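You operate a simulated robot arm through the tools that you are given. There is no shell and no other tool.

You run a simulated robot arm. Do the job below in one go: nothing can be reset, and whatever is moved stays where it is left.

## Task
Get the grey pot out and start the potato off in water.
Fine: pot on the prep area, pots drawer shut, potato in, 200 to 300 ml from the clear jug, jug back, lid on last. Set down upright: clear jug.
Where things are to end (x, y in the base frame): grey pot within 0.06 m of [0.77, 0.03].

It is judged by the outcome, as a careful person would: the job done as asked, and still so three seconds after it is handed in. It fails if anything else is knocked over, pushed out of place, dropped, spilled or broken. A push-on lid holds only when it is set on centred and level and pressed home; a screw cap is set on level and turned clockwise until tight.

## Robot
A 7-joint arm with a two-finger parallel gripper, fixed in place. Base frame: the origin is at the foot of the arm, x ahead of it, y to its left, z up. Lengths are in m, angles in degrees, forces in N, time in s.
With the tool pointing down near the work surface it reaches from about 0.1 to 0.48 m from the base axis. Its first joint turns from -115.0 to 115.0 degrees. Payload 3.91 kg.
The tool frame sits at the grasp point between the pads (the TCP): z along the fingers, y along the line on which they close. The tips reach 0.03 m beyond it. Largest opening 0.11 m; finger width 0.02, thickness 0.01; the body of the gripper, 0.048 by 0.112 m, starts 0.055 m behind the TCP.
Orientation is that of the tool frame in the base frame, as a unit quaternion [w, x, y, z]. With the fingers straight down and closing along the base's y, the tool's x points along the base's -x, its y along +y and its z along -z.

## Interface
- The arm moves only by the tool apply_moves. Its argument "series" is a list of rows, each a list of 3 entries, a list of its own where there are three numbers: the opening in per cent of the stroke, from 0 (shut) to 100 (fully open), then the shift along the tool's x, y, z in units of 300 mm (1.0 is 300 mm), then the turn, a rotation vector about the tool's x, y, z in units of 90 degrees (1.0 is 90 degrees). In form: [[grip, [x, y, z], [ax, ay, az]], ...]. A call has 1 to 20 rows; each row is the pose to reach, as a shift and turn from the pose commanded when the call began, along the tool's axes at that moment. A call with a number of a shift or a turn outside -1 to 1 is refused whole. A row lasts 0.2 s, in which the tool goes at most 0.05 m and 8.6 degrees; a call with a longer step from one row to the next is refused whole, and so is a gripper value outside its range. Where a pose cannot be reached the arm comes as near as it can. A force on the tool above 40 N (or 10 N above the force at the start of the call, whichever is more), or a blocked arm, ends the call early, and 0.2 s more pass. Each finger travels about 0.153 m/s and halts on what it meets, pressing with about 45 N; the grip force reading is that of the motor and also rises with nothing between the fingers. The clock runs only during rows and for 0.2 s after the last one: add rows that repeat a pose to give the fingers time. It gives the time, the measured TCP pose, the force on the tool (base axes), the opening and the grip force at its end, in the units of the frame above (readings bear some noise), with the torque about the TCP (base axes, N m) and any sound that the robot's microphone picked up.
- Cameras (640 x 400 px; columns grow to the right, rows downward): "scene" is fixed at [0.0492, 0.6509, 1.3273]; the picture's right is [-0.70, -0.71, 0.00], its down [-0.35, 0.35, -0.87] and it looks along [0.62, -0.61, -0.49] (base axes); focal length 281 px, centre (320, 200). "wrist" rides on the gripper at [0.072, 0.017, -0.103] in the tool frame; the picture's right is [-0.23, 0.97, 0.00], its down [-0.76, -0.18, -0.62] and it looks along [-0.61, -0.14, 0.78] (tool axes); focal length 222 px, centre (320, 200). There is no depth. A picture from a camera that has moved, and an enlarged one, comes with that camera's place and axes in the base frame and with its lens.
- capture(camera): a new picture of that camera. The clock stands still meanwhile.
- move_column(by): slides the trunk up (or, below 0, down) by that many m; the arm rides with it, the base frame stays. It gives what a move gives, with no picture.
- enlarge(camera, box): a new picture of the part [left, top, right, bottom] of that camera's present view, enlarged. The clock stands still meanwhile.
- job_done(): hands the job in; it is judged then, once.

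Places have to be worked out from the pictures, the camera data and where the tool is seen. Open the gripper and draw the arm clear of the work before you hand the job in, unless the task says otherwise.

The tools are called after "Emit:" by a JSON object that holds its "method" and its "body". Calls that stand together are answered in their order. apply_moves: Moves the arm, as the interface text tells. Its arguments: {"type":"object","properties":{"series":{"type":"array","items":{"type":"array"}}},"required":["series"]} The other tools are called the same way: move_column (by) slides the trunk up or down; capture (camera) takes a picture; enlarge (camera, box) takes an enlarged picture of a part of a camera's view; job_done () hands the job in.

At the start:

```text
time_s: 0.0
tool_pos: [0.4707, 0.0982, 1.2134]
tool_rot: [0.0, 0.0, 1.0, 0.0]
wrist_force: [0.4, -0.2, -0.3]
torque: [0.03, 0.01, 0.0]
finger_gap: 0.1098
grip_force: 0.0
trunk travel left (down, up): [-0.9, 0.09]
```

scene: 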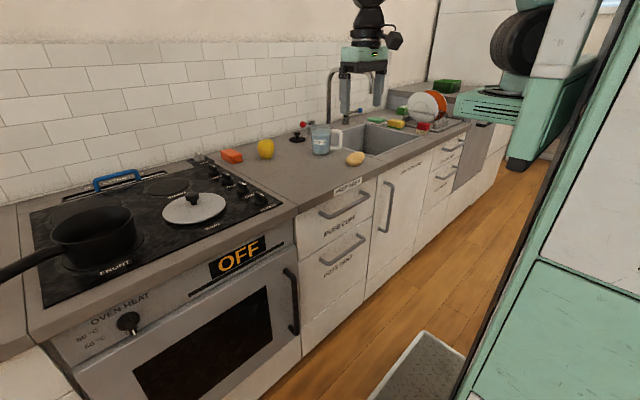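
wrist: 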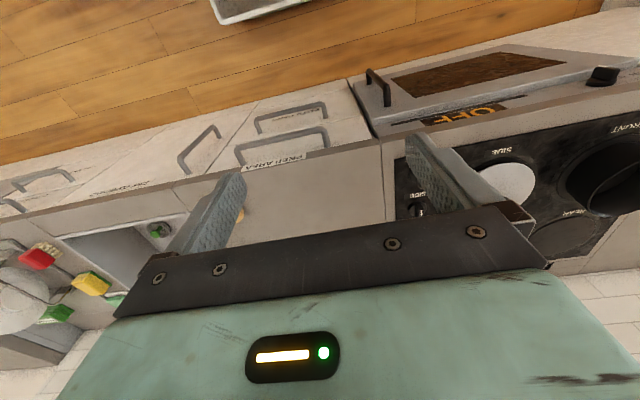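

I'll begin by looking closely at the scene from the fixed camera to find the drawers, potato, jug and lid.

Emit:
{"method": "enlarge", "body": {"camera": "scene", "box": [260, 100, 420, 200]}}

Emit:
{"method": "enlarge", "body": {"camera": "scene", "box": [260, 160, 420, 320]}}

Emit:
{"method": "enlarge", "body": {"camera": "scene", "box": [130, 130, 330, 255]}}

Emit:
{"method": "enlarge", "body": {"camera": "scene", "box": [360, 60, 520, 220]}}

```text
4.00 times, centred on (340, 150) of scene
camera zoom: at [0.0492, 0.6509, 1.3273], right [-0.7, -0.71, 0.0], down [-0.35, 0.35, -0.87], along [0.62, -0.61, -0.49], focal length 1125 px, centre (240, 400)
```

zoom: 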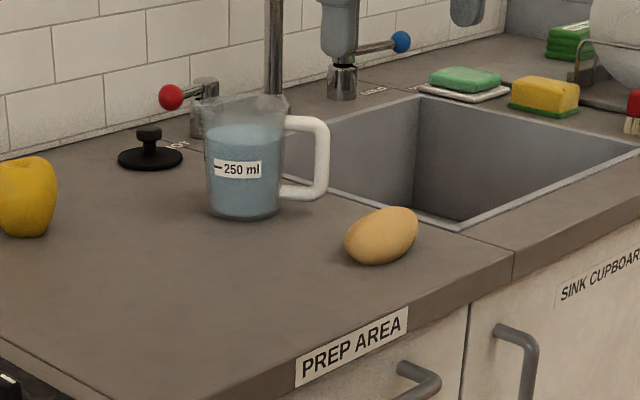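

```text
2.50 times, centred on (340, 240) of scene
camera zoom: at [0.0492, 0.6509, 1.3273], right [-0.7, -0.71, 0.0], down [-0.35, 0.35, -0.87], along [0.62, -0.61, -0.49], focal length 703 px, centre (270, 100)
```

zoom: 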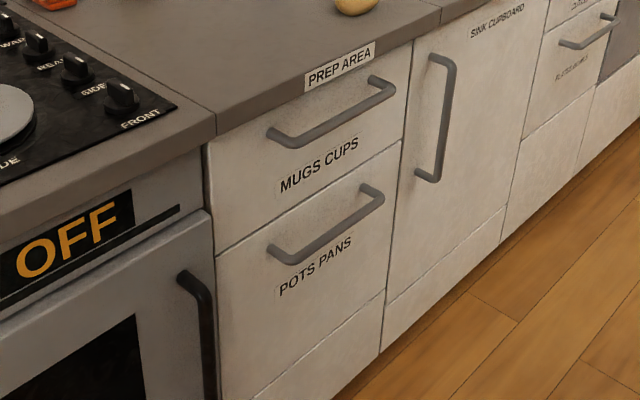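

```text
3.20 times, centred on (230, 192) of scene
camera zoom: at [0.0492, 0.6509, 1.3273], right [-0.7, -0.71, 0.0], down [-0.35, 0.35, -0.87], along [0.62, -0.61, -0.49], focal length 900 px, centre (608, 224)
```

zoom: 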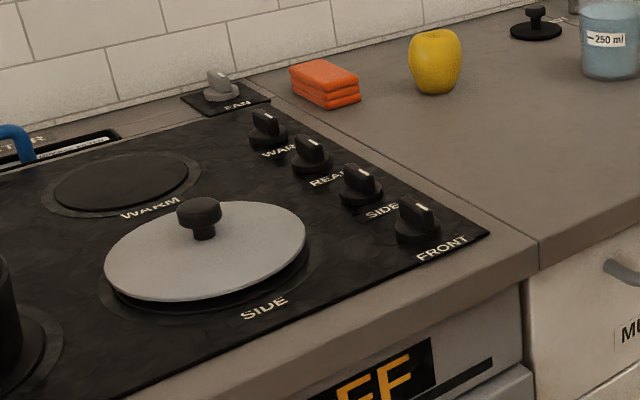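

```text
2.50 times, centred on (440, 140) of scene
camera zoom: at [0.0492, 0.6509, 1.3273], right [-0.7, -0.71, 0.0], down [-0.35, 0.35, -0.87], along [0.62, -0.61, -0.49], focal length 703 px, centre (20, 350)
```

zoom: 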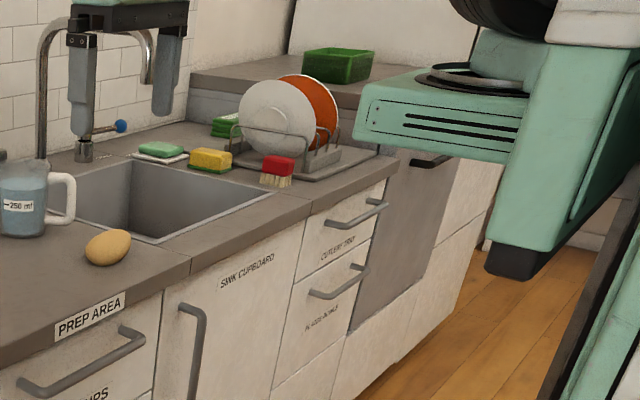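

The counter front is near x≈0.60 and its top near z≈0.90. The pots drawer handle is at about (0.57, 0.03, 0.65), the jug at (0.90, -0.19) and the potato at (0.72, -0.21). I'll test how far the arm reaches forward with the tool down at this safe height.

Emit:
{"method": "apply_moves", "body": {"series": [[100, [-0.15, 0, 0], [0, 0, 0]], [100, [-0.3, 0, 0], [0, 0, 0]], [100, [-0.45, 0, 0], [0, 0, 0]], [100, [-0.6, 0, 0], [0, 0, 0]], [100, [-0.75, 0, 0], [0, 0, 0]], [100, [-0.9, 0, 0], [0, 0, 0]], [100, [-1, 0, 0], [0, 0, 0]], [100, [-1, 0, 0], [0, 0, 0]], [100, [-1, 0, 0], [0, 0, 0]]]}}

Emit:
{"method": "capture", "body": {"camera": "wrist"}}

Emit:
{"method": "capture", "body": {"camera": "scene"}}

```text
time_s: 2.0
tool_pos: [0.7708, 0.0978, 1.2136]
tool_rot: [0.0, 0.0, 1.0, 0.001]
wrist_force: [0.3, -0.1, -0.7]
torque: [-0.01, 0.0, -0.01]
finger_gap: 0.1101
grip_force: 0.1
trunk travel left (down, up): [-0.9, 0.09]
```

```text
taken
camera wrist: at [0.7, 0.1145, 1.3174], right [0.23, 0.97, 0.0], down [0.76, -0.18, 0.62], along [0.61, -0.14, -0.78], focal length 222 px, centre (320, 200)
```

wrist: 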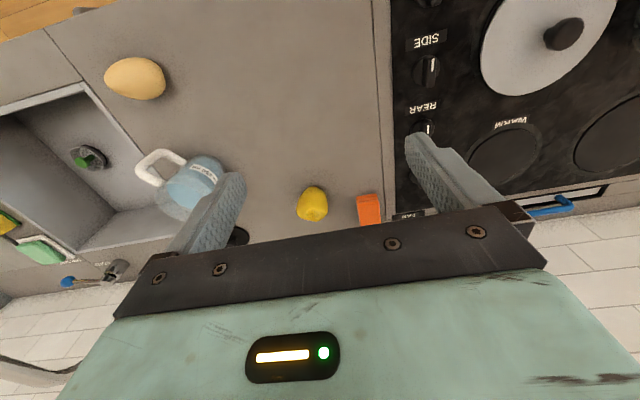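

```text
taken
```

scene: 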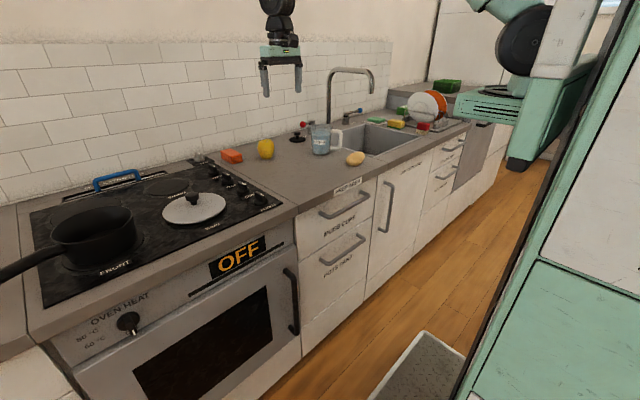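

The arm reaches x=0.77 easily with the tool down. Next I'll back off to about x=0.47, y=0.03 and yaw the gripper 90° so it can close around the horizontal drawer bar.

Emit:
{"method": "apply_moves", "body": {"series": [[100, [0.1, -0.023, 0], [0, 0, 0.0909]], [100, [0.2, -0.046, 0], [0, 0, 0.1818]], [100, [0.3, -0.07, 0], [0, 0, 0.2727]], [100, [0.4, -0.093, 0], [0, 0, 0.3636]], [100, [0.5, -0.116, 0], [0, 0, 0.4545]], [100, [0.6, -0.14, 0], [0, 0, 0.5454]], [100, [0.7, -0.163, 0], [0, 0, 0.6363]], [100, [0.8, -0.186, 0], [0, 0, 0.7272]], [100, [0.9, -0.21, 0], [0, 0, 0.8181]], [100, [1, -0.233, 0], [0, 0, 0.909]], [100, [1, -0.233, 0], [0, 0, 1]], [100, [1, -0.233, 0], [0, 0, 1]]]}}

```text
time_s: 4.6
tool_pos: [0.4704, 0.0275, 1.2157]
tool_rot: [0.0, 0.708, 0.707, 0.0]
wrist_force: [-0.2, 0.1, -0.1]
torque: [0.0, 0.0, 0.03]
finger_gap: 0.1101
grip_force: 0.0
trunk travel left (down, up): [-0.9, 0.09]
```

The yaw is done. Now I'll pitch the fingers forward 50° and retreat in x.

Emit:
{"method": "apply_moves", "body": {"series": [[100, [0, -0.1, 0], [-0.092, 0, 0]], [100, [0, -0.2, 0], [-0.184, 0, 0]], [100, [0, -0.3, 0], [-0.276, 0, 0]], [100, [0, -0.35, 0], [-0.368, 0, 0]], [100, [0, -0.35, 0], [-0.46, 0, 0]], [100, [0, -0.35, 0], [-0.55, 0, 0]], [100, [0, -0.35, 0], [-0.55, 0, 0]]]}}

Emit:
{"method": "capture", "body": {"camera": "wrist"}}

Emit:
{"method": "capture", "body": {"camera": "scene"}}

```text
time_s: 5.9
tool_pos: [0.5006, 0.1503, 1.2097]
tool_rot: [0.134, 0.707, 0.622, 0.309]
wrist_force: [-0.2, -1.0, 0.8]
torque: [-0.02, -0.06, 0.03]
finger_gap: 0.1097
grip_force: 0.1
out of reach, approached as far as the arm can: row 1, 2, 3, 4, 5, 6
trunk travel left (down, up): [-0.9, 0.09]
stopped in row 6: the arm was blocked; the commanded pose is now the measured one
```

```text
taken
camera wrist: at [0.4559, 0.1967, 1.3208], right [0.77, -0.4, 0.5], down [-0.55, -0.82, 0.17], along [0.34, -0.41, -0.85], focal length 222 px, centre (320, 200)
```

wrist: 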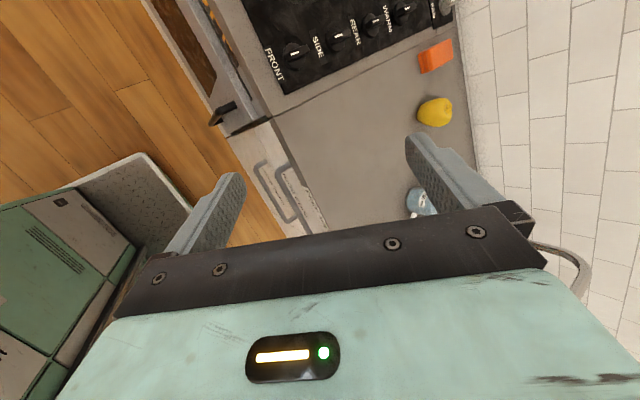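

```text
taken
```

scene: 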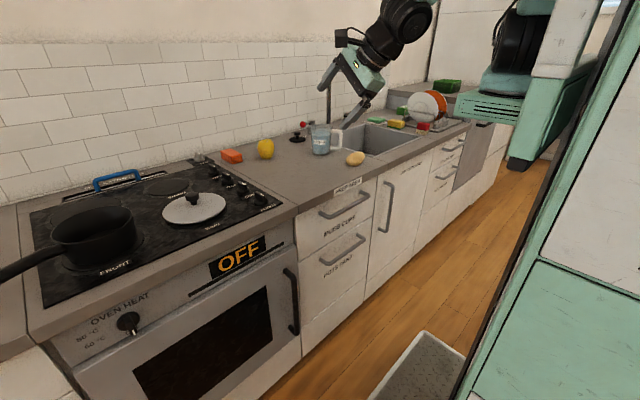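

That pitch hit a joint limit and the wrist twisted, with nothing touched. I'll rotate back towards the original tool-down orientation before trying the other yaw.

Emit:
{"method": "apply_moves", "body": {"series": [[100, [0, 0, 0], [0.0375, 0.0163, -0.0858]], [100, [0, 0, 0], [0.075, 0.0325, -0.1716]], [100, [0, 0, 0], [0.1125, 0.0488, -0.2574]], [100, [0, 0, 0], [0.15, 0.065, -0.3433]], [100, [0, 0, 0], [0.1876, 0.0813, -0.4291]], [100, [0, 0, 0], [0.2251, 0.0976, -0.5149]], [100, [0, 0, 0], [0.2626, 0.1139, -0.6007]], [100, [0, 0, 0], [0.3001, 0.1301, -0.6866]], [100, [0, 0, 0], [0.3376, 0.1464, -0.7724]], [100, [0, 0, 0], [0.3752, 0.1627, -0.8582]], [100, [0, 0, 0], [0.4127, 0.1789, -0.944]], [100, [0, 0, 0], [0.4127, 0.1789, -0.944]]]}}

```text
time_s: 8.5
tool_pos: [0.4991, 0.1527, 1.2085]
tool_rot: [0.013, 0.066, 0.997, 0.026]
wrist_force: [-0.7, 0.3, -0.4]
torque: [-0.04, 0.01, -0.03]
finger_gap: 0.1101
grip_force: 0.0
trunk travel left (down, up): [-0.9, 0.09]
```

Almost back to tool-down. Now I'll try the opposite yaw (-90°) and move to y≈0.03.

Emit:
{"method": "apply_moves", "body": {"series": [[100, [0, -0.04, 0], [0.001, 0.0034, -0.0909]], [100, [0, -0.08, 0], [0.002, 0.0068, -0.1818]], [100, [0, -0.12, 0], [0.003, 0.01, -0.2727]], [100, [0, -0.16, 0], [0.004, 0.0135, -0.3636]], [100, [0, -0.2, 0], [0.0055, 0.017, -0.4545]], [100, [0, -0.24, 0], [0.0065, 0.02, -0.5454]], [100, [0, -0.28, 0], [0.0076, 0.0235, -0.6363]], [100, [0, -0.32, 0], [0.0087, 0.027, -0.7272]], [100, [0, -0.36, 0], [0.01, 0.03, -0.8181]], [100, [0, -0.4, 0], [0.011, 0.0336, -0.909]], [100, [0, -0.4, 0], [0.012, 0.037, -1]], [100, [0, -0.4, 0], [0.012, 0.037, -1]]]}}

```text
time_s: 11.1
tool_pos: [0.4826, 0.0322, 1.2017]
tool_rot: [0.003, -0.659, 0.752, 0.003]
wrist_force: [-0.1, 0.2, 0.0]
torque: [0.0, 0.0, 0.03]
finger_gap: 0.1102
grip_force: 0.0
trunk travel left (down, up): [-0.9, 0.09]
```

That worked. Now I'll try pitching forward from this yaw, checking that each row is reachable.

Emit:
{"method": "apply_moves", "body": {"series": [[100, [0, 0, 0], [0, 0, -0.083]], [100, [0, 0, 0], [0.09, 0.007, -0.083]], [100, [0, 0, 0], [0.18, 0.014, -0.083]], [100, [0, 0, 0], [0.27, 0.02, -0.083]], [100, [0, 0, 0], [0.36, 0.027, -0.083]], [100, [0, 0, 0], [0.45, 0.033, -0.083]], [100, [0, 0, 0], [0.5, 0.037, -0.083]], [100, [0, 0, 0], [0.5, 0.037, -0.083]]]}}

Emit:
{"method": "capture", "body": {"camera": "scene"}}

```text
time_s: 12.9
tool_pos: [0.5224, 0.0923, 1.2105]
tool_rot: [-0.232, 0.654, -0.653, 0.304]
wrist_force: [0.5, 0.1, 0.0]
torque: [-0.05, 0.02, -0.03]
finger_gap: 0.1098
grip_force: 0.1
out of reach, approached as far as the arm can: row 3, 4, 5, 6, 7, 8
trunk travel left (down, up): [-0.9, 0.09]
```

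```text
taken
```

scene: 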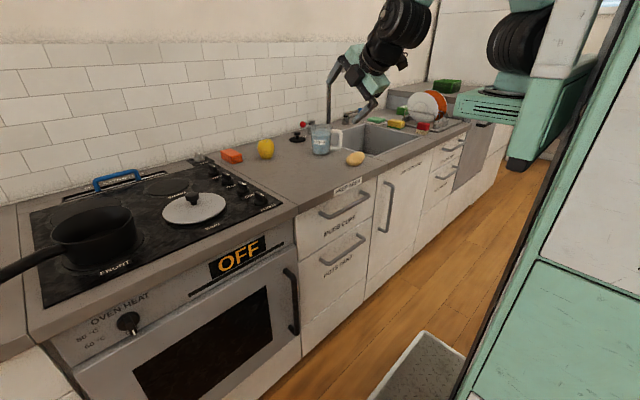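

The orientation is nearly right; only the position was out of reach, probably because the shoulder is high relative to the tool. I'll raise the tool to see whether pitching gets easier with the arm high relative to the trunk, because the trunk can be lowered.

Emit:
{"method": "apply_moves", "body": {"series": [[100, [0, -0.1, -0.1], [0, 0, 0]], [100, [0.05, -0.2, -0.2], [0, 0, 0]], [100, [0.1, -0.3, -0.3], [0, 0, 0]], [100, [0.15, -0.4, -0.4], [0, 0, 0]], [100, [0.2, -0.5, -0.5], [0, 0, 0]], [100, [0.2, -0.5, -0.5], [0, 0, 0]], [100, [0.2, -0.5, -0.5], [0, 0, 0]]]}}

Emit:
{"method": "capture", "body": {"camera": "scene"}}

```text
time_s: 14.5
tool_pos: [0.5215, 0.0522, 1.4263]
tool_rot: [-0.233, 0.654, -0.653, 0.303]
wrist_force: [-0.5, 0.3, -0.4]
torque: [-0.01, 0.03, 0.01]
finger_gap: 0.1101
grip_force: 0.1
trunk travel left (down, up): [-0.9, 0.09]
```

```text
taken
```

scene: 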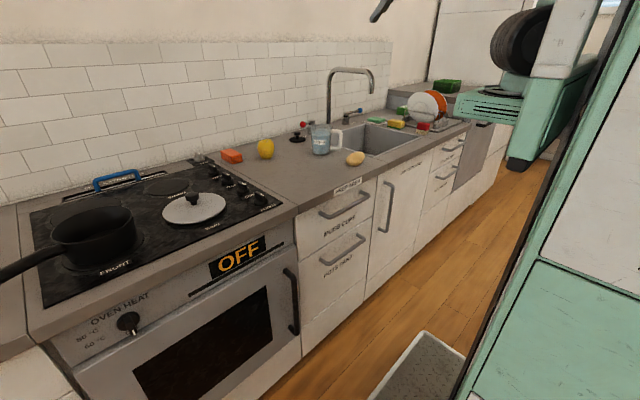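

That reached cleanly, so working with a lowered trunk is right. Next I'll square the yaw and test how far back the arm can come (x≈0.32) with the tool pitched 45°, since pulling the drawer needs that.

Emit:
{"method": "apply_moves", "body": {"series": [[100, [0.02, 0.06, -0.096], [0.004, -0.058, 0.025]], [100, [0.046, 0.12, -0.192], [0.004, -0.058, 0.025]], [100, [0.07, 0.18, -0.288], [0.004, -0.058, 0.025]], [100, [0.093, 0.24, -0.384], [0.004, -0.058, 0.025]], [100, [0.116, 0.3, -0.48], [0.004, -0.058, 0.025]], [100, [0.139, 0.363, -0.576], [0.004, -0.058, 0.025]], [100, [0.139, 0.363, -0.576], [0.004, -0.058, 0.025]]]}}

```text
time_s: 16.1
tool_pos: [0.3057, 0.0918, 1.4333]
tool_rot: [0.255, -0.644, 0.661, -0.288]
wrist_force: [0.0, 0.7, -0.8]
torque: [0.0, -0.04, 0.0]
finger_gap: 0.1101
grip_force: 0.1
out of reach, approached as far as the arm can: row 1, 2, 3, 4, 5, 6, 7
trunk travel left (down, up): [-0.9, 0.09]
```

The arm drifts sideways at x≈0.3. I'll check how it does a bit higher, which corresponds to an even lower trunk.

Emit:
{"method": "apply_moves", "body": {"series": [[100, [0, -0.1, -0.1], [0, 0, 0]], [100, [0, -0.2, -0.2], [0, 0, 0]], [100, [0, -0.25, -0.25], [0, 0, 0]], [100, [0.1, -0.25, -0.25], [0, 0, 0]], [100, [0.2, -0.25, -0.25], [0, 0, 0]], [100, [0.2, -0.25, -0.25], [0, 0, 0]]]}}

Emit:
{"method": "capture", "body": {"camera": "scene"}}

Emit:
{"method": "capture", "body": {"camera": "wrist"}}

```text
time_s: 16.6
tool_pos: [0.3124, 0.0733, 1.4541]
tool_rot: [-0.224, 0.658, -0.633, 0.341]
wrist_force: [-0.3, 0.1, 0.2]
torque: [0.0, -0.02, -0.03]
finger_gap: 0.1102
grip_force: 0.1
out of reach, approached as far as the arm can: row 1, 2
trunk travel left (down, up): [-0.9, 0.09]
stopped in row 2: the arm was blocked; the commanded pose is now the measured one
```

```text
taken
```

scene: 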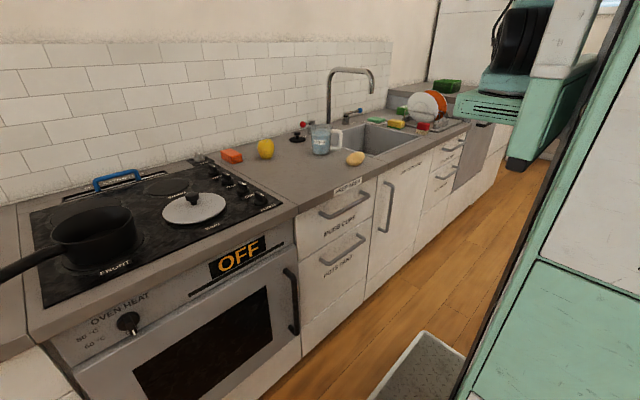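

```text
taken
camera wrist: at [0.2242, 0.0148, 1.5233], right [-0.65, 0.13, -0.75], down [-0.31, 0.85, 0.42], along [0.69, 0.51, -0.52], focal length 222 px, centre (320, 200)
```

wrist: 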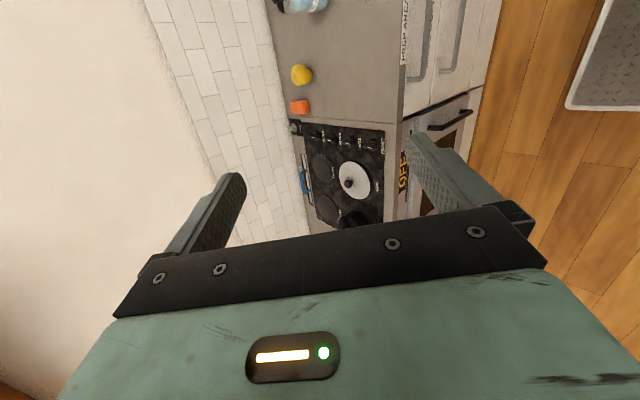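

The arm is folding into itself there, so a far pull-back with a pitched tool isn't practical. I'll move forward to x≈0.51 and use a 30° pitch instead. Once the drawer is partly out, I can pull its front edge with the tool pointing down.

Emit:
{"method": "apply_moves", "body": {"series": [[100, [0.022, -0.088, 0.101], [0, 0, 0]], [100, [0.044, -0.176, 0.202], [-0.048, -0.024, 0.0123]], [100, [0.065, -0.264, 0.304], [-0.096, -0.048, 0.0246]], [100, [0.087, -0.352, 0.405], [-0.144, -0.072, 0.037]], [100, [0.109, -0.44, 0.506], [-0.192, -0.0965, 0.0493]], [100, [0.109, -0.44, 0.506], [-0.192, -0.0965, 0.0493]], [100, [0.109, -0.44, 0.506], [-0.192, -0.0965, 0.0493]]]}}

```text
time_s: 18.2
tool_pos: [0.5145, 0.0443, 1.4467]
tool_rot: [-0.184, 0.69, -0.675, 0.187]
wrist_force: [0.8, 0.7, 1.2]
torque: [0.02, 0.02, 0.0]
finger_gap: 0.1103
grip_force: 0.1
out of reach, approached as far as the arm can: row 1, 2, 3, 4, 5, 6, 7
trunk travel left (down, up): [-0.9, 0.09]
```

Still slightly constrained. I'll return to the plain tool-down orientation to recover a clean arm posture, then lower the trunk before pitching.

Emit:
{"method": "apply_moves", "body": {"series": [[100, [0, 0, 0], [-0.0223, 0.0219, 0.0823]], [100, [0, 0, 0], [-0.0447, 0.0438, 0.1647]], [100, [0, 0, 0], [-0.067, 0.0657, 0.247]], [100, [0, 0, 0], [-0.0893, 0.0877, 0.3293]], [100, [0, 0, 0], [-0.1117, 0.1096, 0.4117]], [100, [0, 0, 0], [-0.134, 0.1315, 0.494]], [100, [0, 0, 0], [-0.1563, 0.1534, 0.5763]], [100, [0, 0, 0], [-0.1787, 0.1753, 0.6587]], [100, [0, 0, 0], [-0.201, 0.1972, 0.741]], [100, [0, 0, 0], [-0.2233, 0.2192, 0.8233]], [100, [0, 0, 0], [-0.2457, 0.2411, 0.9057]], [100, [0, 0, 0], [-0.268, 0.263, 0.988]], [100, [0, 0, 0], [-0.268, 0.263, 0.988]]]}}

Emit:
{"method": "capture", "body": {"camera": "scene"}}

```text
time_s: 21.0
tool_pos: [0.5146, 0.0434, 1.447]
tool_rot: [0.001, 0.002, 1.0, -0.001]
wrist_force: [0.5, 0.5, 0.1]
torque: [0.0, -0.02, 0.02]
finger_gap: 0.11
grip_force: 0.0
trunk travel left (down, up): [-0.9, 0.09]
```

```text
taken
```

scene: 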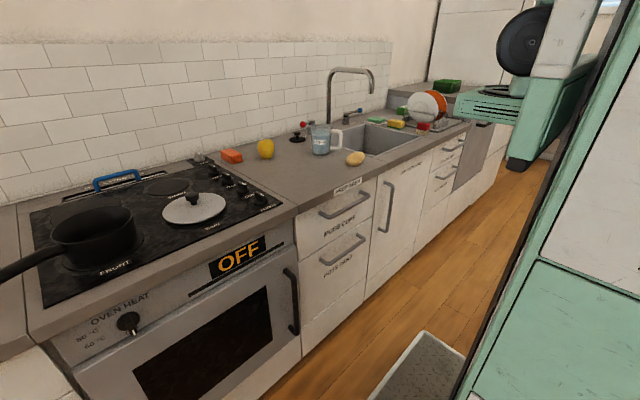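

Clean tool-down posture again. As a diagnostic in free space, I'll pitch forward 45° without yaw at x≈0.43 to see whether yaw or pitch is the limiting factor.

Emit:
{"method": "apply_moves", "body": {"series": [[100, [0.1, 0, 0], [0, 0, 0]], [100, [0.2, 0, 0], [0, -0.09, 0]], [100, [0.28, 0, 0], [0, -0.18, 0]], [100, [0.28, 0, 0], [0, -0.27, 0]], [100, [0.28, 0, 0], [0, -0.36, 0]], [100, [0.28, 0, 0], [0, -0.45, 0]], [100, [0.28, 0, 0], [0, -0.5, 0]], [100, [0.28, 0, 0], [0, -0.5, 0]]]}}

```text
time_s: 22.8
tool_pos: [0.4426, 0.0899, 1.384]
tool_rot: [0.385, 0.0, 0.923, 0.0]
wrist_force: [-0.1, 0.2, 0.4]
torque: [-0.02, 0.0, 0.0]
finger_gap: 0.1101
grip_force: 0.1
out of reach, approached as far as the arm can: row 3, 4, 5, 6, 7, 8
trunk travel left (down, up): [-0.9, 0.09]
```

The limit looks like a minimum shoulder-to-wrist distance of about 0.25 m around a shoulder near (0.15, 0, 1.35). With the wrist well above the shoulder (trunk lowered fully), the tool should be able to come close. I'll test that in free space by going up to z≈1.56 and then back to x≈0.3.

Emit:
{"method": "apply_moves", "body": {"series": [[100, [-0.127, -0.042, -0.08], [0, 0, 0]], [100, [-0.254, -0.083, -0.16], [0, 0, 0]], [100, [-0.38, -0.125, -0.24], [0, 0, 0]], [100, [-0.509, -0.167, -0.32], [0, 0, 0]], [100, [-0.403, -0.167, -0.426], [0, 0, 0]], [100, [-0.297, -0.167, -0.532], [0, 0, 0]], [100, [-0.191, -0.167, -0.638], [0, 0, 0]], [100, [-0.085, -0.167, -0.744], [0, 0, 0]], [100, [-0.085, -0.167, -0.744], [0, 0, 0]]]}}

```text
time_s: 24.5
tool_pos: [0.3606, 0.1279, 1.5648]
tool_rot: [0.394, 0.03, 0.919, -0.014]
wrist_force: [35.0, -13.2, 17.8]
torque: [0.48, 2.88, 1.24]
finger_gap: 0.1101
grip_force: 0.1
out of reach, approached as far as the arm can: row 1, 2, 3, 4, 5, 6, 7, 8
trunk travel left (down, up): [-0.9, 0.09]
stopped in row 8: the force on the tool passed its limit at 166 N (the readings are from after the stop); the commanded pose is now the measured one
```

The tool met something, most likely the robot's own body. I'll look at both views before moving further.

Emit:
{"method": "capture", "body": {"camera": "wrist"}}

Emit:
{"method": "capture", "body": {"camera": "scene"}}

```text
taken
camera wrist: at [0.2383, 0.153, 1.5854], right [0.22, 0.96, 0.16], down [0.06, -0.18, 0.98], along [0.97, -0.21, -0.1], focal length 222 px, centre (320, 200)
```

wrist: 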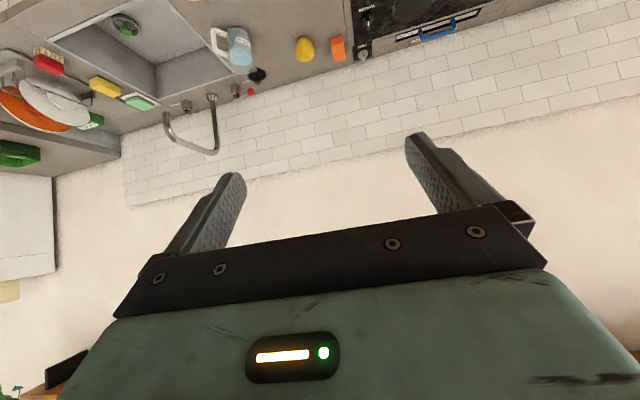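

```text
taken
```

scene: 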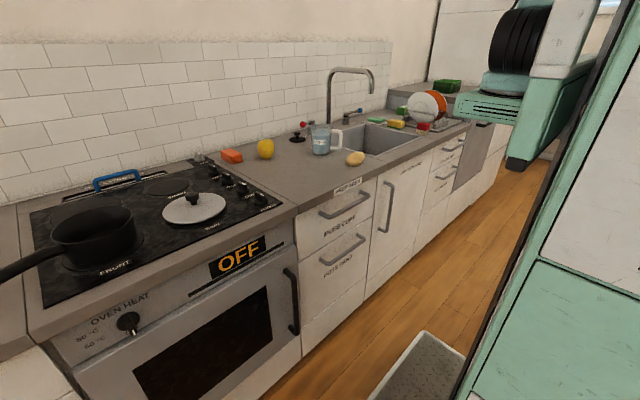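

The camera side of the gripper has folded against the robot's own arm, and the objects are untouched. I'll move forward and return to tool-down, then test the other option: the wrist well below the shoulder.

Emit:
{"method": "apply_moves", "body": {"series": [[100, [-0.08, -0.017, 0.085], [0, 0, 0]], [100, [-0.163, -0.035, 0.171], [0, 0, 0]], [100, [-0.245, -0.052, 0.257], [0, 0, 0]], [100, [-0.326, -0.07, 0.343], [0, 0, 0]], [100, [-0.326, -0.07, 0.343], [-0.003, 0.086, -0.006]], [100, [-0.326, -0.07, 0.343], [-0.006, 0.172, -0.013]], [100, [-0.326, -0.07, 0.343], [-0.009, 0.258, -0.02]], [100, [-0.326, -0.07, 0.343], [-0.012, 0.344, -0.026]], [100, [-0.326, -0.07, 0.343], [-0.015, 0.43, -0.033]], [100, [-0.326, -0.07, 0.343], [-0.018, 0.514, -0.039]], [100, [-0.326, -0.07, 0.343], [-0.018, 0.514, -0.039]]]}}

```text
time_s: 26.9
tool_pos: [0.4973, 0.1011, 1.5645]
tool_rot: [-0.001, -0.004, 1.0, -0.002]
wrist_force: [0.1, 0.8, -0.3]
torque: [0.02, -0.01, -0.02]
finger_gap: 0.11
grip_force: 0.1
out of reach, approached as far as the arm can: row 1, 2, 3
trunk travel left (down, up): [-0.9, 0.09]
```

Recovered. Now I'll descend tool-down in free air in front of the counter, to z≈0.97 and x≈0.46.

Emit:
{"method": "apply_moves", "body": {"series": [[100, [0.02, 0, 0.16], [0, 0, 0]], [100, [0.04, -0.02, 0.32], [0, 0, 0]], [100, [0.06, -0.04, 0.48], [0, 0, 0]], [100, [0.08, -0.06, 0.64], [0, 0, 0]], [100, [0.1, -0.1, 0.8], [0, 0, 0]], [100, [0.12, -0.14, 0.95], [0, 0, 0]], [100, [0.12, -0.14, 0.95], [0, 0, 0]]]}}

Emit:
{"method": "apply_moves", "body": {"series": [[100, [0, 0, 0.16], [0, 0, 0]], [100, [0, 0, 0.32], [0, 0, 0]], [100, [0, 0, 0.48], [0, 0, 0]], [100, [0, 0, 0.64], [0, 0, 0]], [100, [0, 0, 0.8], [0, 0, 0]], [100, [0, 0, 0.95], [0, 0, 0]], [100, [0, 0, 0.95], [0, 0, 0]]]}}

Emit:
{"method": "capture", "body": {"camera": "scene"}}

Emit:
{"method": "capture", "body": {"camera": "wrist"}}

```text
time_s: 28.5
tool_pos: [0.4607, 0.0561, 1.2799]
tool_rot: [0.0, -0.004, 1.0, -0.002]
wrist_force: [1.2, -0.1, -0.1]
torque: [0.01, 0.03, 0.0]
finger_gap: 0.11
grip_force: 0.1
trunk travel left (down, up): [-0.9, 0.09]
```

```text
time_s: 30.1
tool_pos: [0.4602, 0.056, 0.9948]
tool_rot: [0.0, -0.004, 1.0, -0.002]
wrist_force: [0.3, 0.5, -0.2]
torque: [-0.06, 0.0, -0.04]
finger_gap: 0.1103
grip_force: 0.0
trunk travel left (down, up): [-0.9, 0.09]
```

```text
taken
```

scene: 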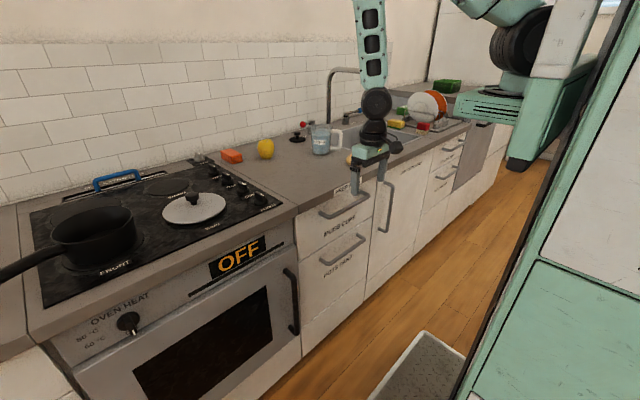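

```text
taken
camera wrist: at [0.3891, 0.0725, 1.0982], right [0.22, 0.98, 0.0], down [0.76, -0.17, 0.62], along [0.61, -0.14, -0.78], focal length 222 px, centre (320, 200)
```

wrist: 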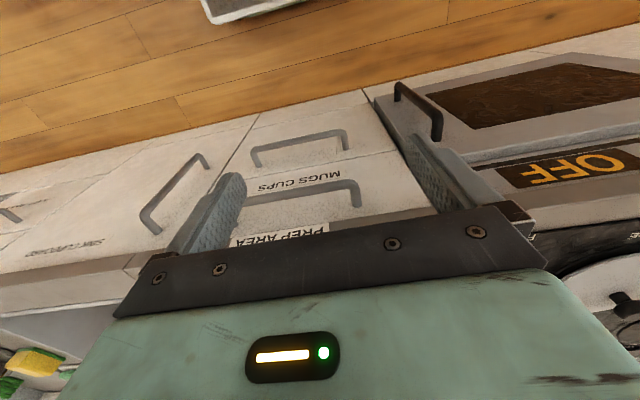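

The arm now hangs with its elbow high. I'll test a 40° forward pitch here in free air before committing to yaw.

Emit:
{"method": "apply_moves", "body": {"series": [[100, [0, 0, 0], [0, -0.09, 0]], [100, [0, 0, 0], [0, -0.18, 0]], [100, [0, 0, 0], [0, -0.27, 0]], [100, [0, 0, 0], [0, -0.36, 0]], [100, [0, 0, 0], [0, -0.44, 0]], [100, [0, 0, 0], [0, -0.44, 0]]]}}

```text
time_s: 31.5
tool_pos: [0.4657, 0.0643, 0.9855]
tool_rot: [0.34, -0.005, 0.941, 0.0]
wrist_force: [-0.2, 0.4, 0.3]
torque: [-0.02, 0.03, 0.0]
finger_gap: 0.11
grip_force: 0.1
out of reach, approached as far as the arm can: row 3, 4, 5, 6
trunk travel left (down, up): [-0.9, 0.09]
```

Nearly there, since the wrist just needs to be lower relative to the shoulder. I'll descend further with this pitch, keeping the trunk where it is.

Emit:
{"method": "apply_moves", "body": {"series": [[100, [0.12, -0.017, 0.118], [0, 0, 0]], [100, [0.24, -0.034, 0.236], [0, 0, 0]], [100, [0.36, -0.05, 0.354], [0, 0, 0]], [100, [0.478, -0.067, 0.471], [0, 0, 0]], [100, [0.478, -0.067, 0.471], [0, 0, 0]]]}}

Emit:
{"method": "capture", "body": {"camera": "scene"}}

Emit:
{"method": "capture", "body": {"camera": "wrist"}}

```text
refused: row 1 steps farther than a row can; nothing moved
```

```text
taken
```

scene: 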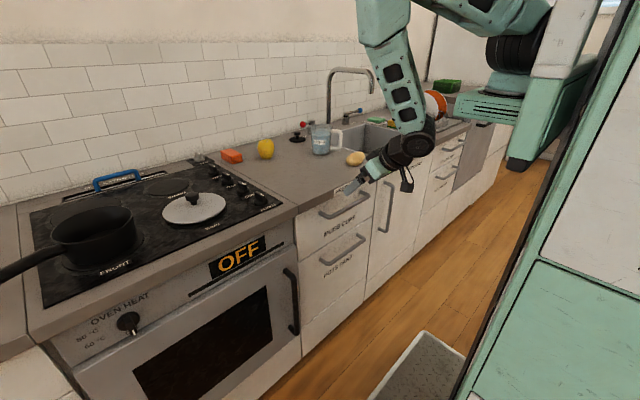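

```text
taken
camera wrist: at [0.3456, 0.0803, 1.0204], right [0.17, 0.98, 0.14], down [0.19, -0.17, 0.97], along [0.97, -0.13, -0.21], focal length 222 px, centre (320, 200)
```

wrist: 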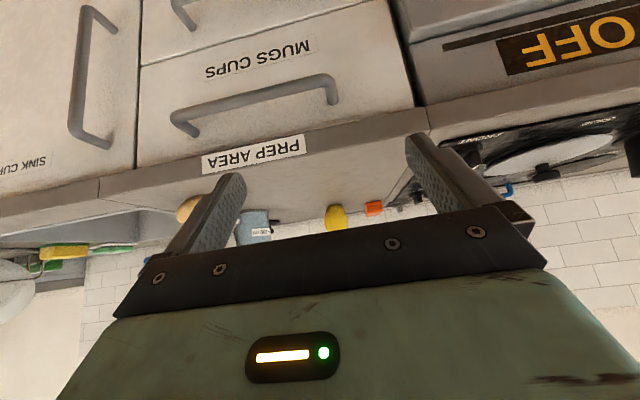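

The step was too long, so I'll repeat it with smaller steps. The arm posture now looks good for reaching the handle.

Emit:
{"method": "apply_moves", "body": {"series": [[100, [0.096, -0.014, 0.094], [0, 0, 0]], [100, [0.192, -0.028, 0.188], [0, 0, 0]], [100, [0.288, -0.042, 0.282], [0, 0, 0]], [100, [0.384, -0.056, 0.376], [0, 0, 0]], [100, [0.478, -0.067, 0.471], [0, 0, 0]], [100, [0.478, -0.067, 0.471], [0, 0, 0]]]}}

```text
time_s: 32.9
tool_pos: [0.445, 0.0427, 0.7853]
tool_rot: [0.339, -0.005, 0.941, 0.0]
wrist_force: [0.6, -0.8, -0.8]
torque: [0.0, 0.01, -0.03]
finger_gap: 0.11
grip_force: 0.0
trunk travel left (down, up): [-0.9, 0.09]
```

Reached. Now I'll roll -90° about the tool axis so the fingers close across the horizontal bar.

Emit:
{"method": "apply_moves", "body": {"series": [[100, [0, 0, 0], [0, 0, -0.092]], [100, [0, 0, 0], [0, 0, -0.184]], [100, [0, 0, 0], [0, 0, -0.276]], [100, [0, 0, 0], [0, 0, -0.368]], [100, [0, 0, 0], [0, 0, -0.46]], [100, [0, 0, 0], [0, 0, -0.552]], [100, [0, 0, 0], [0, 0, -0.644]], [100, [0, 0, 0], [0, 0, -0.736]], [100, [0, 0, 0], [0, 0, -0.828]], [100, [0, 0, 0], [0, 0, -0.92]], [100, [0, 0, 0], [0, 0, -1]], [100, [0, 0, 0], [0, 0, -1]]]}}

Emit:
{"method": "capture", "body": {"camera": "scene"}}

Emit:
{"method": "capture", "body": {"camera": "wrist"}}

```text
time_s: 35.5
tool_pos: [0.4464, 0.0444, 0.7864]
tool_rot: [-0.239, 0.669, -0.661, 0.24]
wrist_force: [0.4, 0.2, -0.2]
torque: [-0.01, 0.0, -0.02]
finger_gap: 0.1102
grip_force: 0.1
trunk travel left (down, up): [-0.9, 0.09]
```

```text
taken
```

scene: 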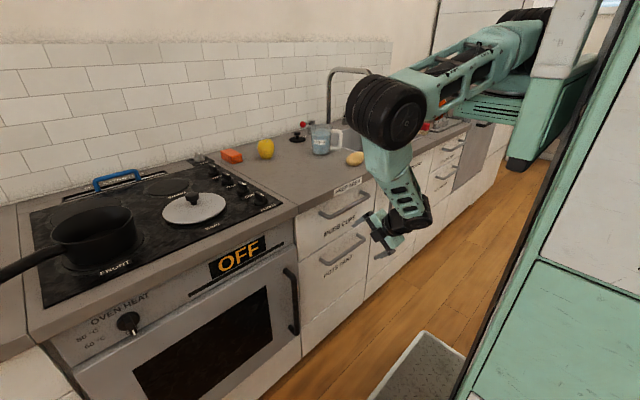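

```text
taken
camera wrist: at [0.3693, -0.0296, 0.8562], right [-0.75, 0.22, -0.62], down [-0.27, 0.76, 0.59], along [0.6, 0.61, -0.52], focal length 222 px, centre (320, 200)
```

wrist: 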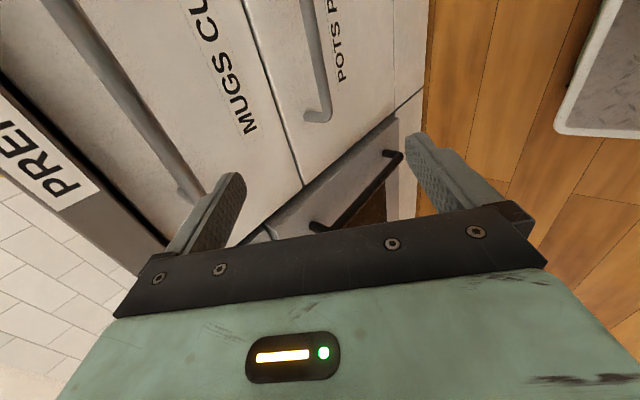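

The roll worked. Now I'll look closer at the handles with both cameras to fix the bar's position.

Emit:
{"method": "enlarge", "body": {"camera": "scene", "box": [290, 170, 418, 250]}}

Emit:
{"method": "enlarge", "body": {"camera": "wrist", "box": [120, 0, 440, 200]}}

```text
5.00 times, centred on (354, 210) of scene
camera zoom: at [0.0492, 0.6509, 1.3273], right [-0.7, -0.71, 0.0], down [-0.35, 0.35, -0.87], along [0.62, -0.61, -0.49], focal length 1406 px, centre (150, 150)
```

zoom: 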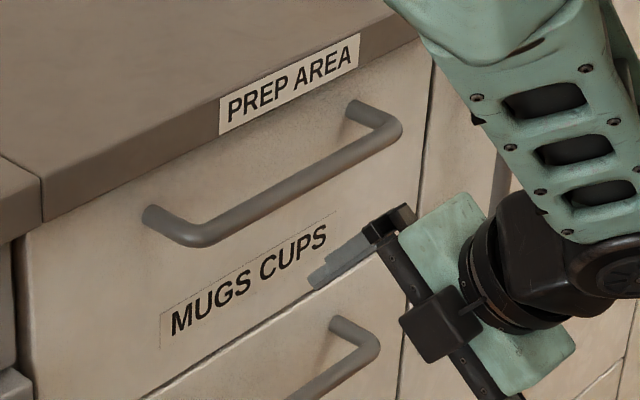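

```text
2.00 times, centred on (280, 100) of wrist
camera zoom: at [0.3693, -0.0296, 0.8562], right [-0.75, 0.22, -0.62], down [-0.27, 0.76, 0.59], along [0.6, 0.61, -0.52], focal length 444 px, centre (400, 400)
```

zoom: 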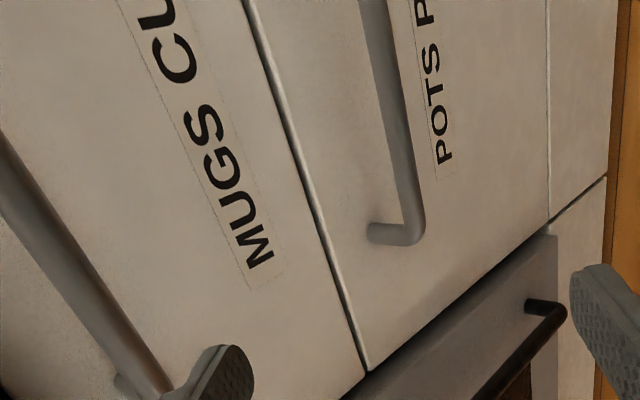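

By stereo, the pots bar runs from y≈0.08 to -0.14 at x≈0.587, z≈0.608, the drawer face is at x≈0.628 and the counter top is at z≈0.905. I'll move to a pre-grasp point 8 cm short of the bar along the tool axis, with the gripper narrowed to 35%.

Emit:
{"method": "apply_moves", "body": {"series": [[90, [0.05, 0.004, 0.098], [0, 0, 0]], [70, [0.1, 0.008, 0.196], [0, 0, 0]], [50, [0.15, 0.012, 0.293], [0, 0, 0]], [35, [0.2, 0.016, 0.39], [0, 0, 0]], [35, [0.249, 0.02, 0.488], [0, 0, 0]], [35, [0.249, 0.02, 0.488], [0, 0, 0]]]}}

Emit:
{"method": "enlarge", "body": {"camera": "scene", "box": [290, 170, 450, 270]}}

Emit:
{"method": "capture", "body": {"camera": "wrist"}}

```text
time_s: 37.1
tool_pos: [0.5437, 0.0215, 0.6812]
tool_rot: [-0.27, 0.674, -0.651, 0.222]
wrist_force: [0.0, 0.4, -0.5]
torque: [0.0, 0.01, 0.0]
finger_gap: 0.0382
grip_force: 0.0
trunk travel left (down, up): [-0.9, 0.09]
stopped in row 6: the arm was blocked; the commanded pose is now the measured one
```

```text
4.00 times, centred on (370, 220) of scene
camera zoom: at [0.0492, 0.6509, 1.3273], right [-0.7, -0.71, 0.0], down [-0.35, 0.35, -0.87], along [0.62, -0.61, -0.49], focal length 1125 px, centre (120, 120)
```

zoom: 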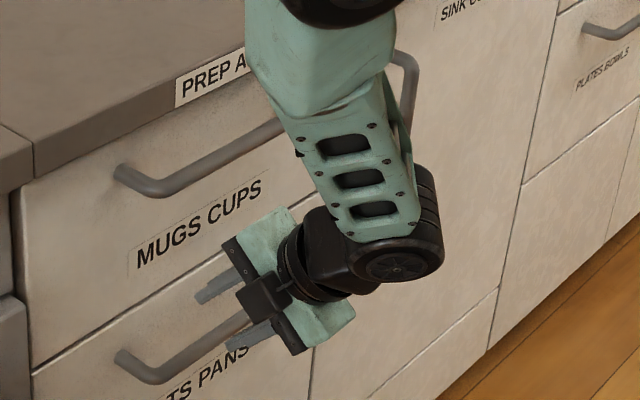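

```text
taken
camera wrist: at [0.4689, -0.0589, 0.7458], right [-0.75, 0.22, -0.62], down [-0.31, 0.71, 0.63], along [0.58, 0.67, -0.47], focal length 222 px, centre (320, 200)
```

wrist: 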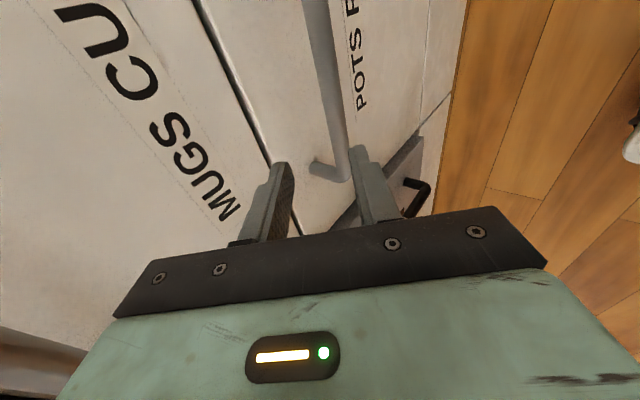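

The call stopped as blocked with no force at the fingers, so a forearm or elbow may be touching something. I'll look at the whole scene before going on.

Emit:
{"method": "capture", "body": {"camera": "scene"}}

Emit:
{"method": "enlarge", "body": {"camera": "scene", "box": [320, 40, 512, 160]}}

```text
taken
```

scene: 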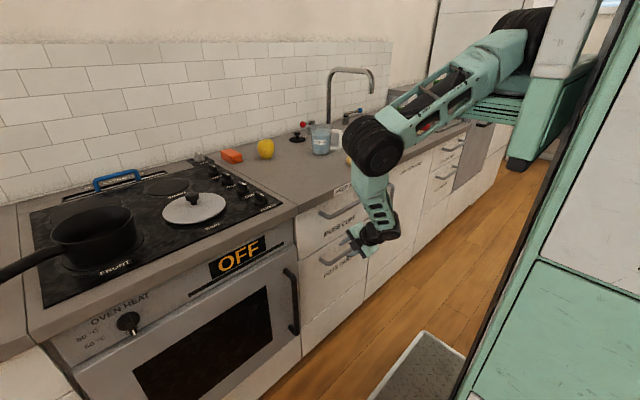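

```text
3.33 times, centred on (416, 100) of scene
camera zoom: at [0.0492, 0.6509, 1.3273], right [-0.7, -0.71, 0.0], down [-0.35, 0.35, -0.87], along [0.62, -0.61, -0.49], focal length 938 px, centre (0, 533)
```

zoom: 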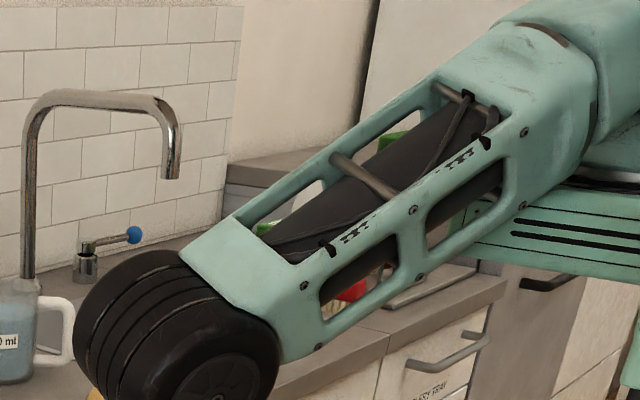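

The elbow appears clear of the counter, so this looks like a wrist limit when moving to -y. I'll stay nearer y≈0.04, still on the bar, square up, and line up on the bar axis.

Emit:
{"method": "apply_moves", "body": {"series": [[35, [-0.03, 0.023, 0], [-0.004, 0.024, 0.002]], [35, [-0.06, 0.046, 0.034], [-0.008, 0.048, 0.005]], [35, [-0.06, 0.046, 0.034], [-0.008, 0.048, 0.005]]]}}

Emit:
{"method": "capture", "body": {"camera": "wrist"}}

```text
time_s: 37.9
tool_pos: [0.5388, 0.0348, 0.664]
tool_rot: [0.238, -0.664, 0.666, -0.244]
wrist_force: [0.5, 0.8, -0.1]
torque: [0.01, -0.01, 0.0]
finger_gap: 0.0386
grip_force: 0.1
trunk travel left (down, up): [-0.9, 0.09]
```

```text
taken
camera wrist: at [0.4595, -0.0367, 0.734], right [-0.75, 0.23, -0.63], down [-0.26, 0.77, 0.59], along [0.61, 0.6, -0.51], focal length 222 px, centre (320, 200)
```

wrist: 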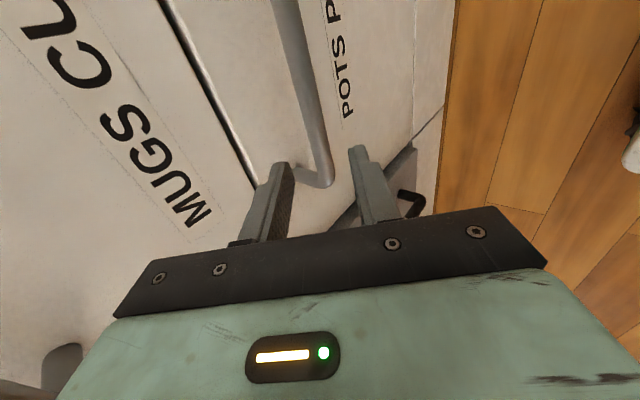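

The bar now lies on the approach axis, centred between the fingers. I'll advance 6 cm along the tool axis and close on it.

Emit:
{"method": "apply_moves", "body": {"series": [[35, [0, 0, 0.07], [0, 0, 0]], [35, [0, 0, 0.14], [0, 0, 0]], [35, [0, 0, 0.205], [0, 0, 0]], [35, [0, 0, 0.205], [0, 0, 0]]]}}

Emit:
{"method": "capture", "body": {"camera": "wrist"}}

Emit:
{"method": "enlarge", "body": {"camera": "scene", "box": [290, 170, 450, 270]}}

```text
time_s: 39.1
tool_pos: [0.5894, 0.1366, 0.6557]
tool_rot: [-0.296, 0.672, -0.645, 0.211]
wrist_force: [-13.5, -11.2, -0.2]
torque: [-0.03, 0.07, -0.54]
finger_gap: 0.0333
grip_force: 0.0
trunk travel left (down, up): [-0.9, 0.09]
stopped in row 4: the arm was blocked; the commanded pose is now the measured one
```

```text
taken
camera wrist: at [0.5148, 0.0529, 0.7133], right [-0.74, 0.23, -0.63], down [-0.34, 0.68, 0.65], along [0.58, 0.7, -0.42], focal length 222 px, centre (320, 200)
```

wrist: 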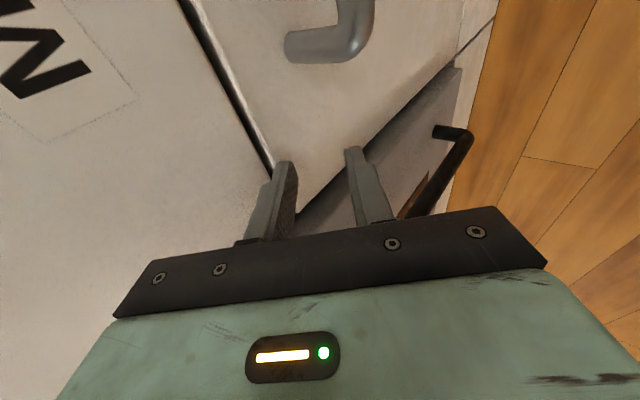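

```text
4.00 times, centred on (370, 220) of scene
camera zoom: at [0.0492, 0.6509, 1.3273], right [-0.7, -0.71, 0.0], down [-0.35, 0.35, -0.87], along [0.62, -0.61, -0.49], focal length 1125 px, centre (120, 120)
```

zoom: 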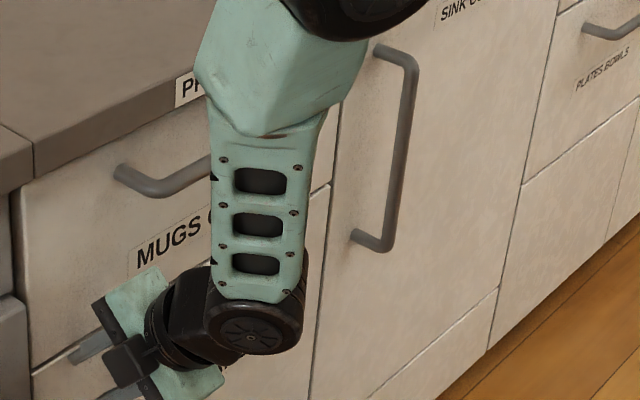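

The arm drifted 10 cm to +y as it advanced and its fingertips touched the drawer face. Nothing was disturbed. I'll back away along the tool axis and reconsider the arm posture.

Emit:
{"method": "apply_moves", "body": {"series": [[35, [0, 0, -0.1], [0, 0, 0]], [35, [0, 0, -0.2], [0, 0, 0]], [35, [0, 0, -0.3], [0, 0, 0]], [35, [0, 0, -0.4], [0, 0, 0]], [35, [0, 0, -0.5], [0, 0, 0]], [35, [0, 0, -0.5], [0, 0, 0]]]}}

Emit:
{"method": "capture", "body": {"camera": "scene"}}

```text
time_s: 40.5
tool_pos: [0.4886, 0.1149, 0.7628]
tool_rot: [-0.295, 0.673, -0.644, 0.213]
wrist_force: [-0.1, -0.4, 0.0]
torque: [-0.01, 0.0, 0.03]
finger_gap: 0.0386
grip_force: 0.0
trunk travel left (down, up): [-0.9, 0.09]
```

```text
taken
```

scene: 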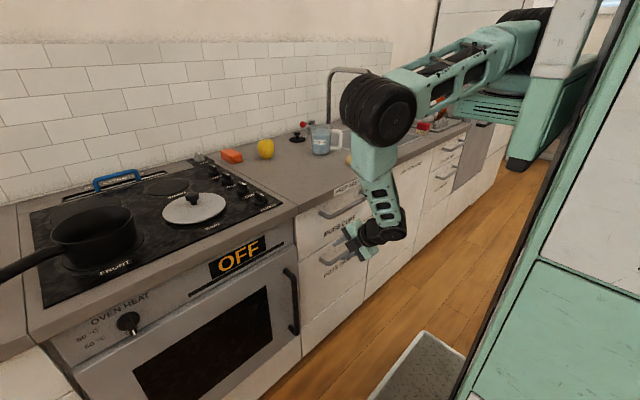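

The deviation matches joint 1 being held back, probably because the upper arm is slanting down onto the torso bracket. I'll raise the tool relative to the shoulder by 0.2 m and then lower the trunk by the same amount, so the upper arm stays high.

Emit:
{"method": "apply_moves", "body": {"series": [[35, [0, -0.07, -0.1], [0, 0, 0]], [35, [0.03, -0.14, -0.2], [0, 0, 0]], [35, [0.07, -0.21, -0.3], [-0.012, 0.039, 0]], [35, [0.11, -0.28, -0.4], [-0.024, 0.078, 0]], [35, [0.15, -0.35, -0.49], [-0.024, 0.078, 0]], [35, [0.194, -0.4, -0.568], [-0.024, 0.078, 0]], [35, [0.194, -0.4, -0.568], [-0.024, 0.078, 0]]]}}

Emit:
{"method": "capture", "body": {"camera": "scene"}}

```text
time_s: 42.1
tool_pos: [0.4691, 0.036, 0.9632]
tool_rot: [0.242, -0.664, 0.665, -0.242]
wrist_force: [-0.2, 0.3, -0.6]
torque: [-0.01, -0.02, 0.04]
finger_gap: 0.0387
grip_force: 0.1
trunk travel left (down, up): [-0.9, 0.09]
```

```text
taken
```

scene: 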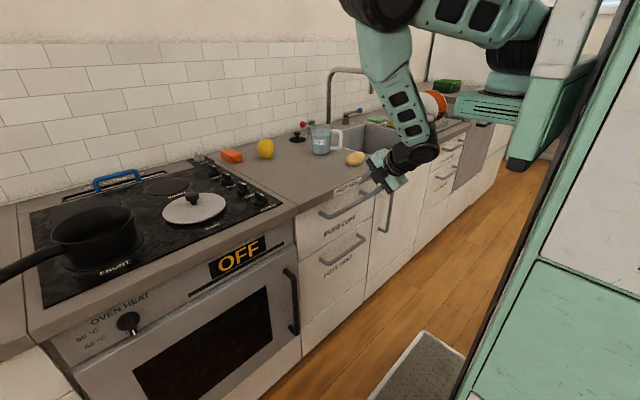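

The posture is good now, with the elbow high. I'll lower the trunk 0.25 m, which puts the tool at z≈0.71.

Emit:
{"method": "move_column", "body": {"by": -0.25}}

Emit:
{"method": "capture", "body": {"camera": "scene"}}

Emit:
{"method": "capture", "body": {"camera": "wrist"}}

```text
time_s: 44.6
tool_pos: [0.4705, 0.0374, 0.7132]
tool_rot: [0.242, -0.664, 0.665, -0.241]
wrist_force: [-0.3, 0.2, -0.1]
torque: [-0.03, 0.04, 0.02]
finger_gap: 0.0384
grip_force: 0.0
trunk travel left (down, up): [-0.65, 0.34]
```

```text
taken
```

scene: 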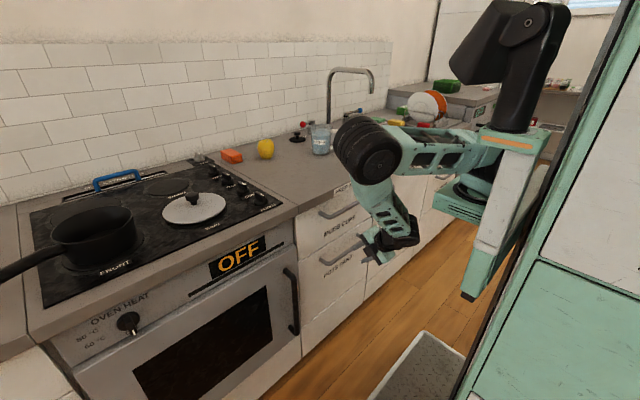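

```text
taken
camera wrist: at [0.3914, -0.0357, 0.7818], right [-0.75, 0.23, -0.63], down [-0.26, 0.76, 0.59], along [0.61, 0.61, -0.51], focal length 222 px, centre (320, 200)
```

wrist: 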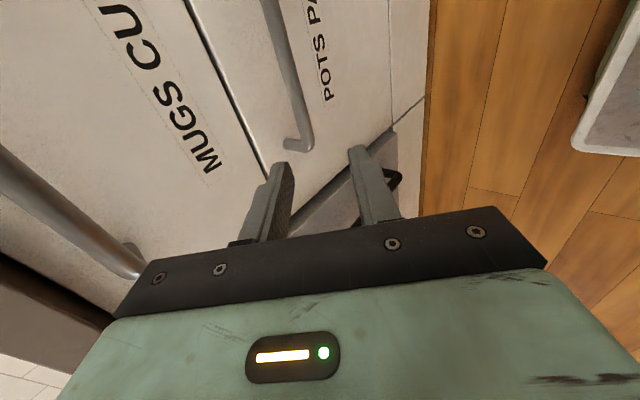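

The elbow is up and everything is clear. I'll move to the pre-grasp in line with the bar.

Emit:
{"method": "apply_moves", "body": {"series": [[35, [0.008, -0.025, 0.09], [0, 0, 0]], [35, [0.016, -0.05, 0.18], [0, 0, 0]], [35, [0.023, -0.073, 0.269], [0, 0, 0]], [35, [0.023, -0.073, 0.269], [0, 0, 0]]]}}

Emit:
{"method": "capture", "body": {"camera": "wrist"}}

```text
time_s: 45.6
tool_pos: [0.5383, 0.0295, 0.666]
tool_rot: [0.242, -0.665, 0.665, -0.241]
wrist_force: [0.3, -0.3, -0.5]
torque: [0.01, -0.04, -0.01]
finger_gap: 0.0385
grip_force: 0.1
trunk travel left (down, up): [-0.65, 0.34]
```

```text
taken
camera wrist: at [0.4598, -0.0424, 0.7342], right [-0.75, 0.23, -0.63], down [-0.26, 0.76, 0.59], along [0.61, 0.61, -0.51], focal length 222 px, centre (320, 200)
```

wrist: 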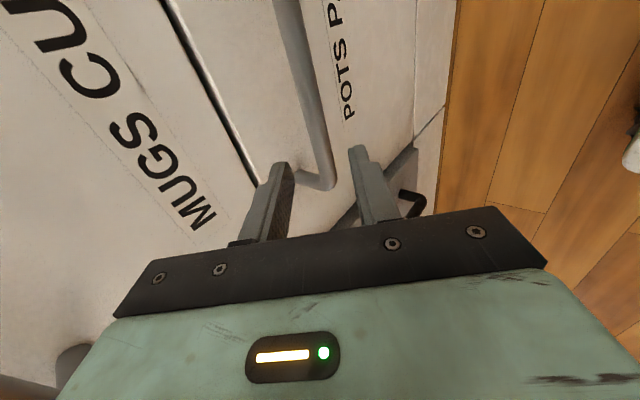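

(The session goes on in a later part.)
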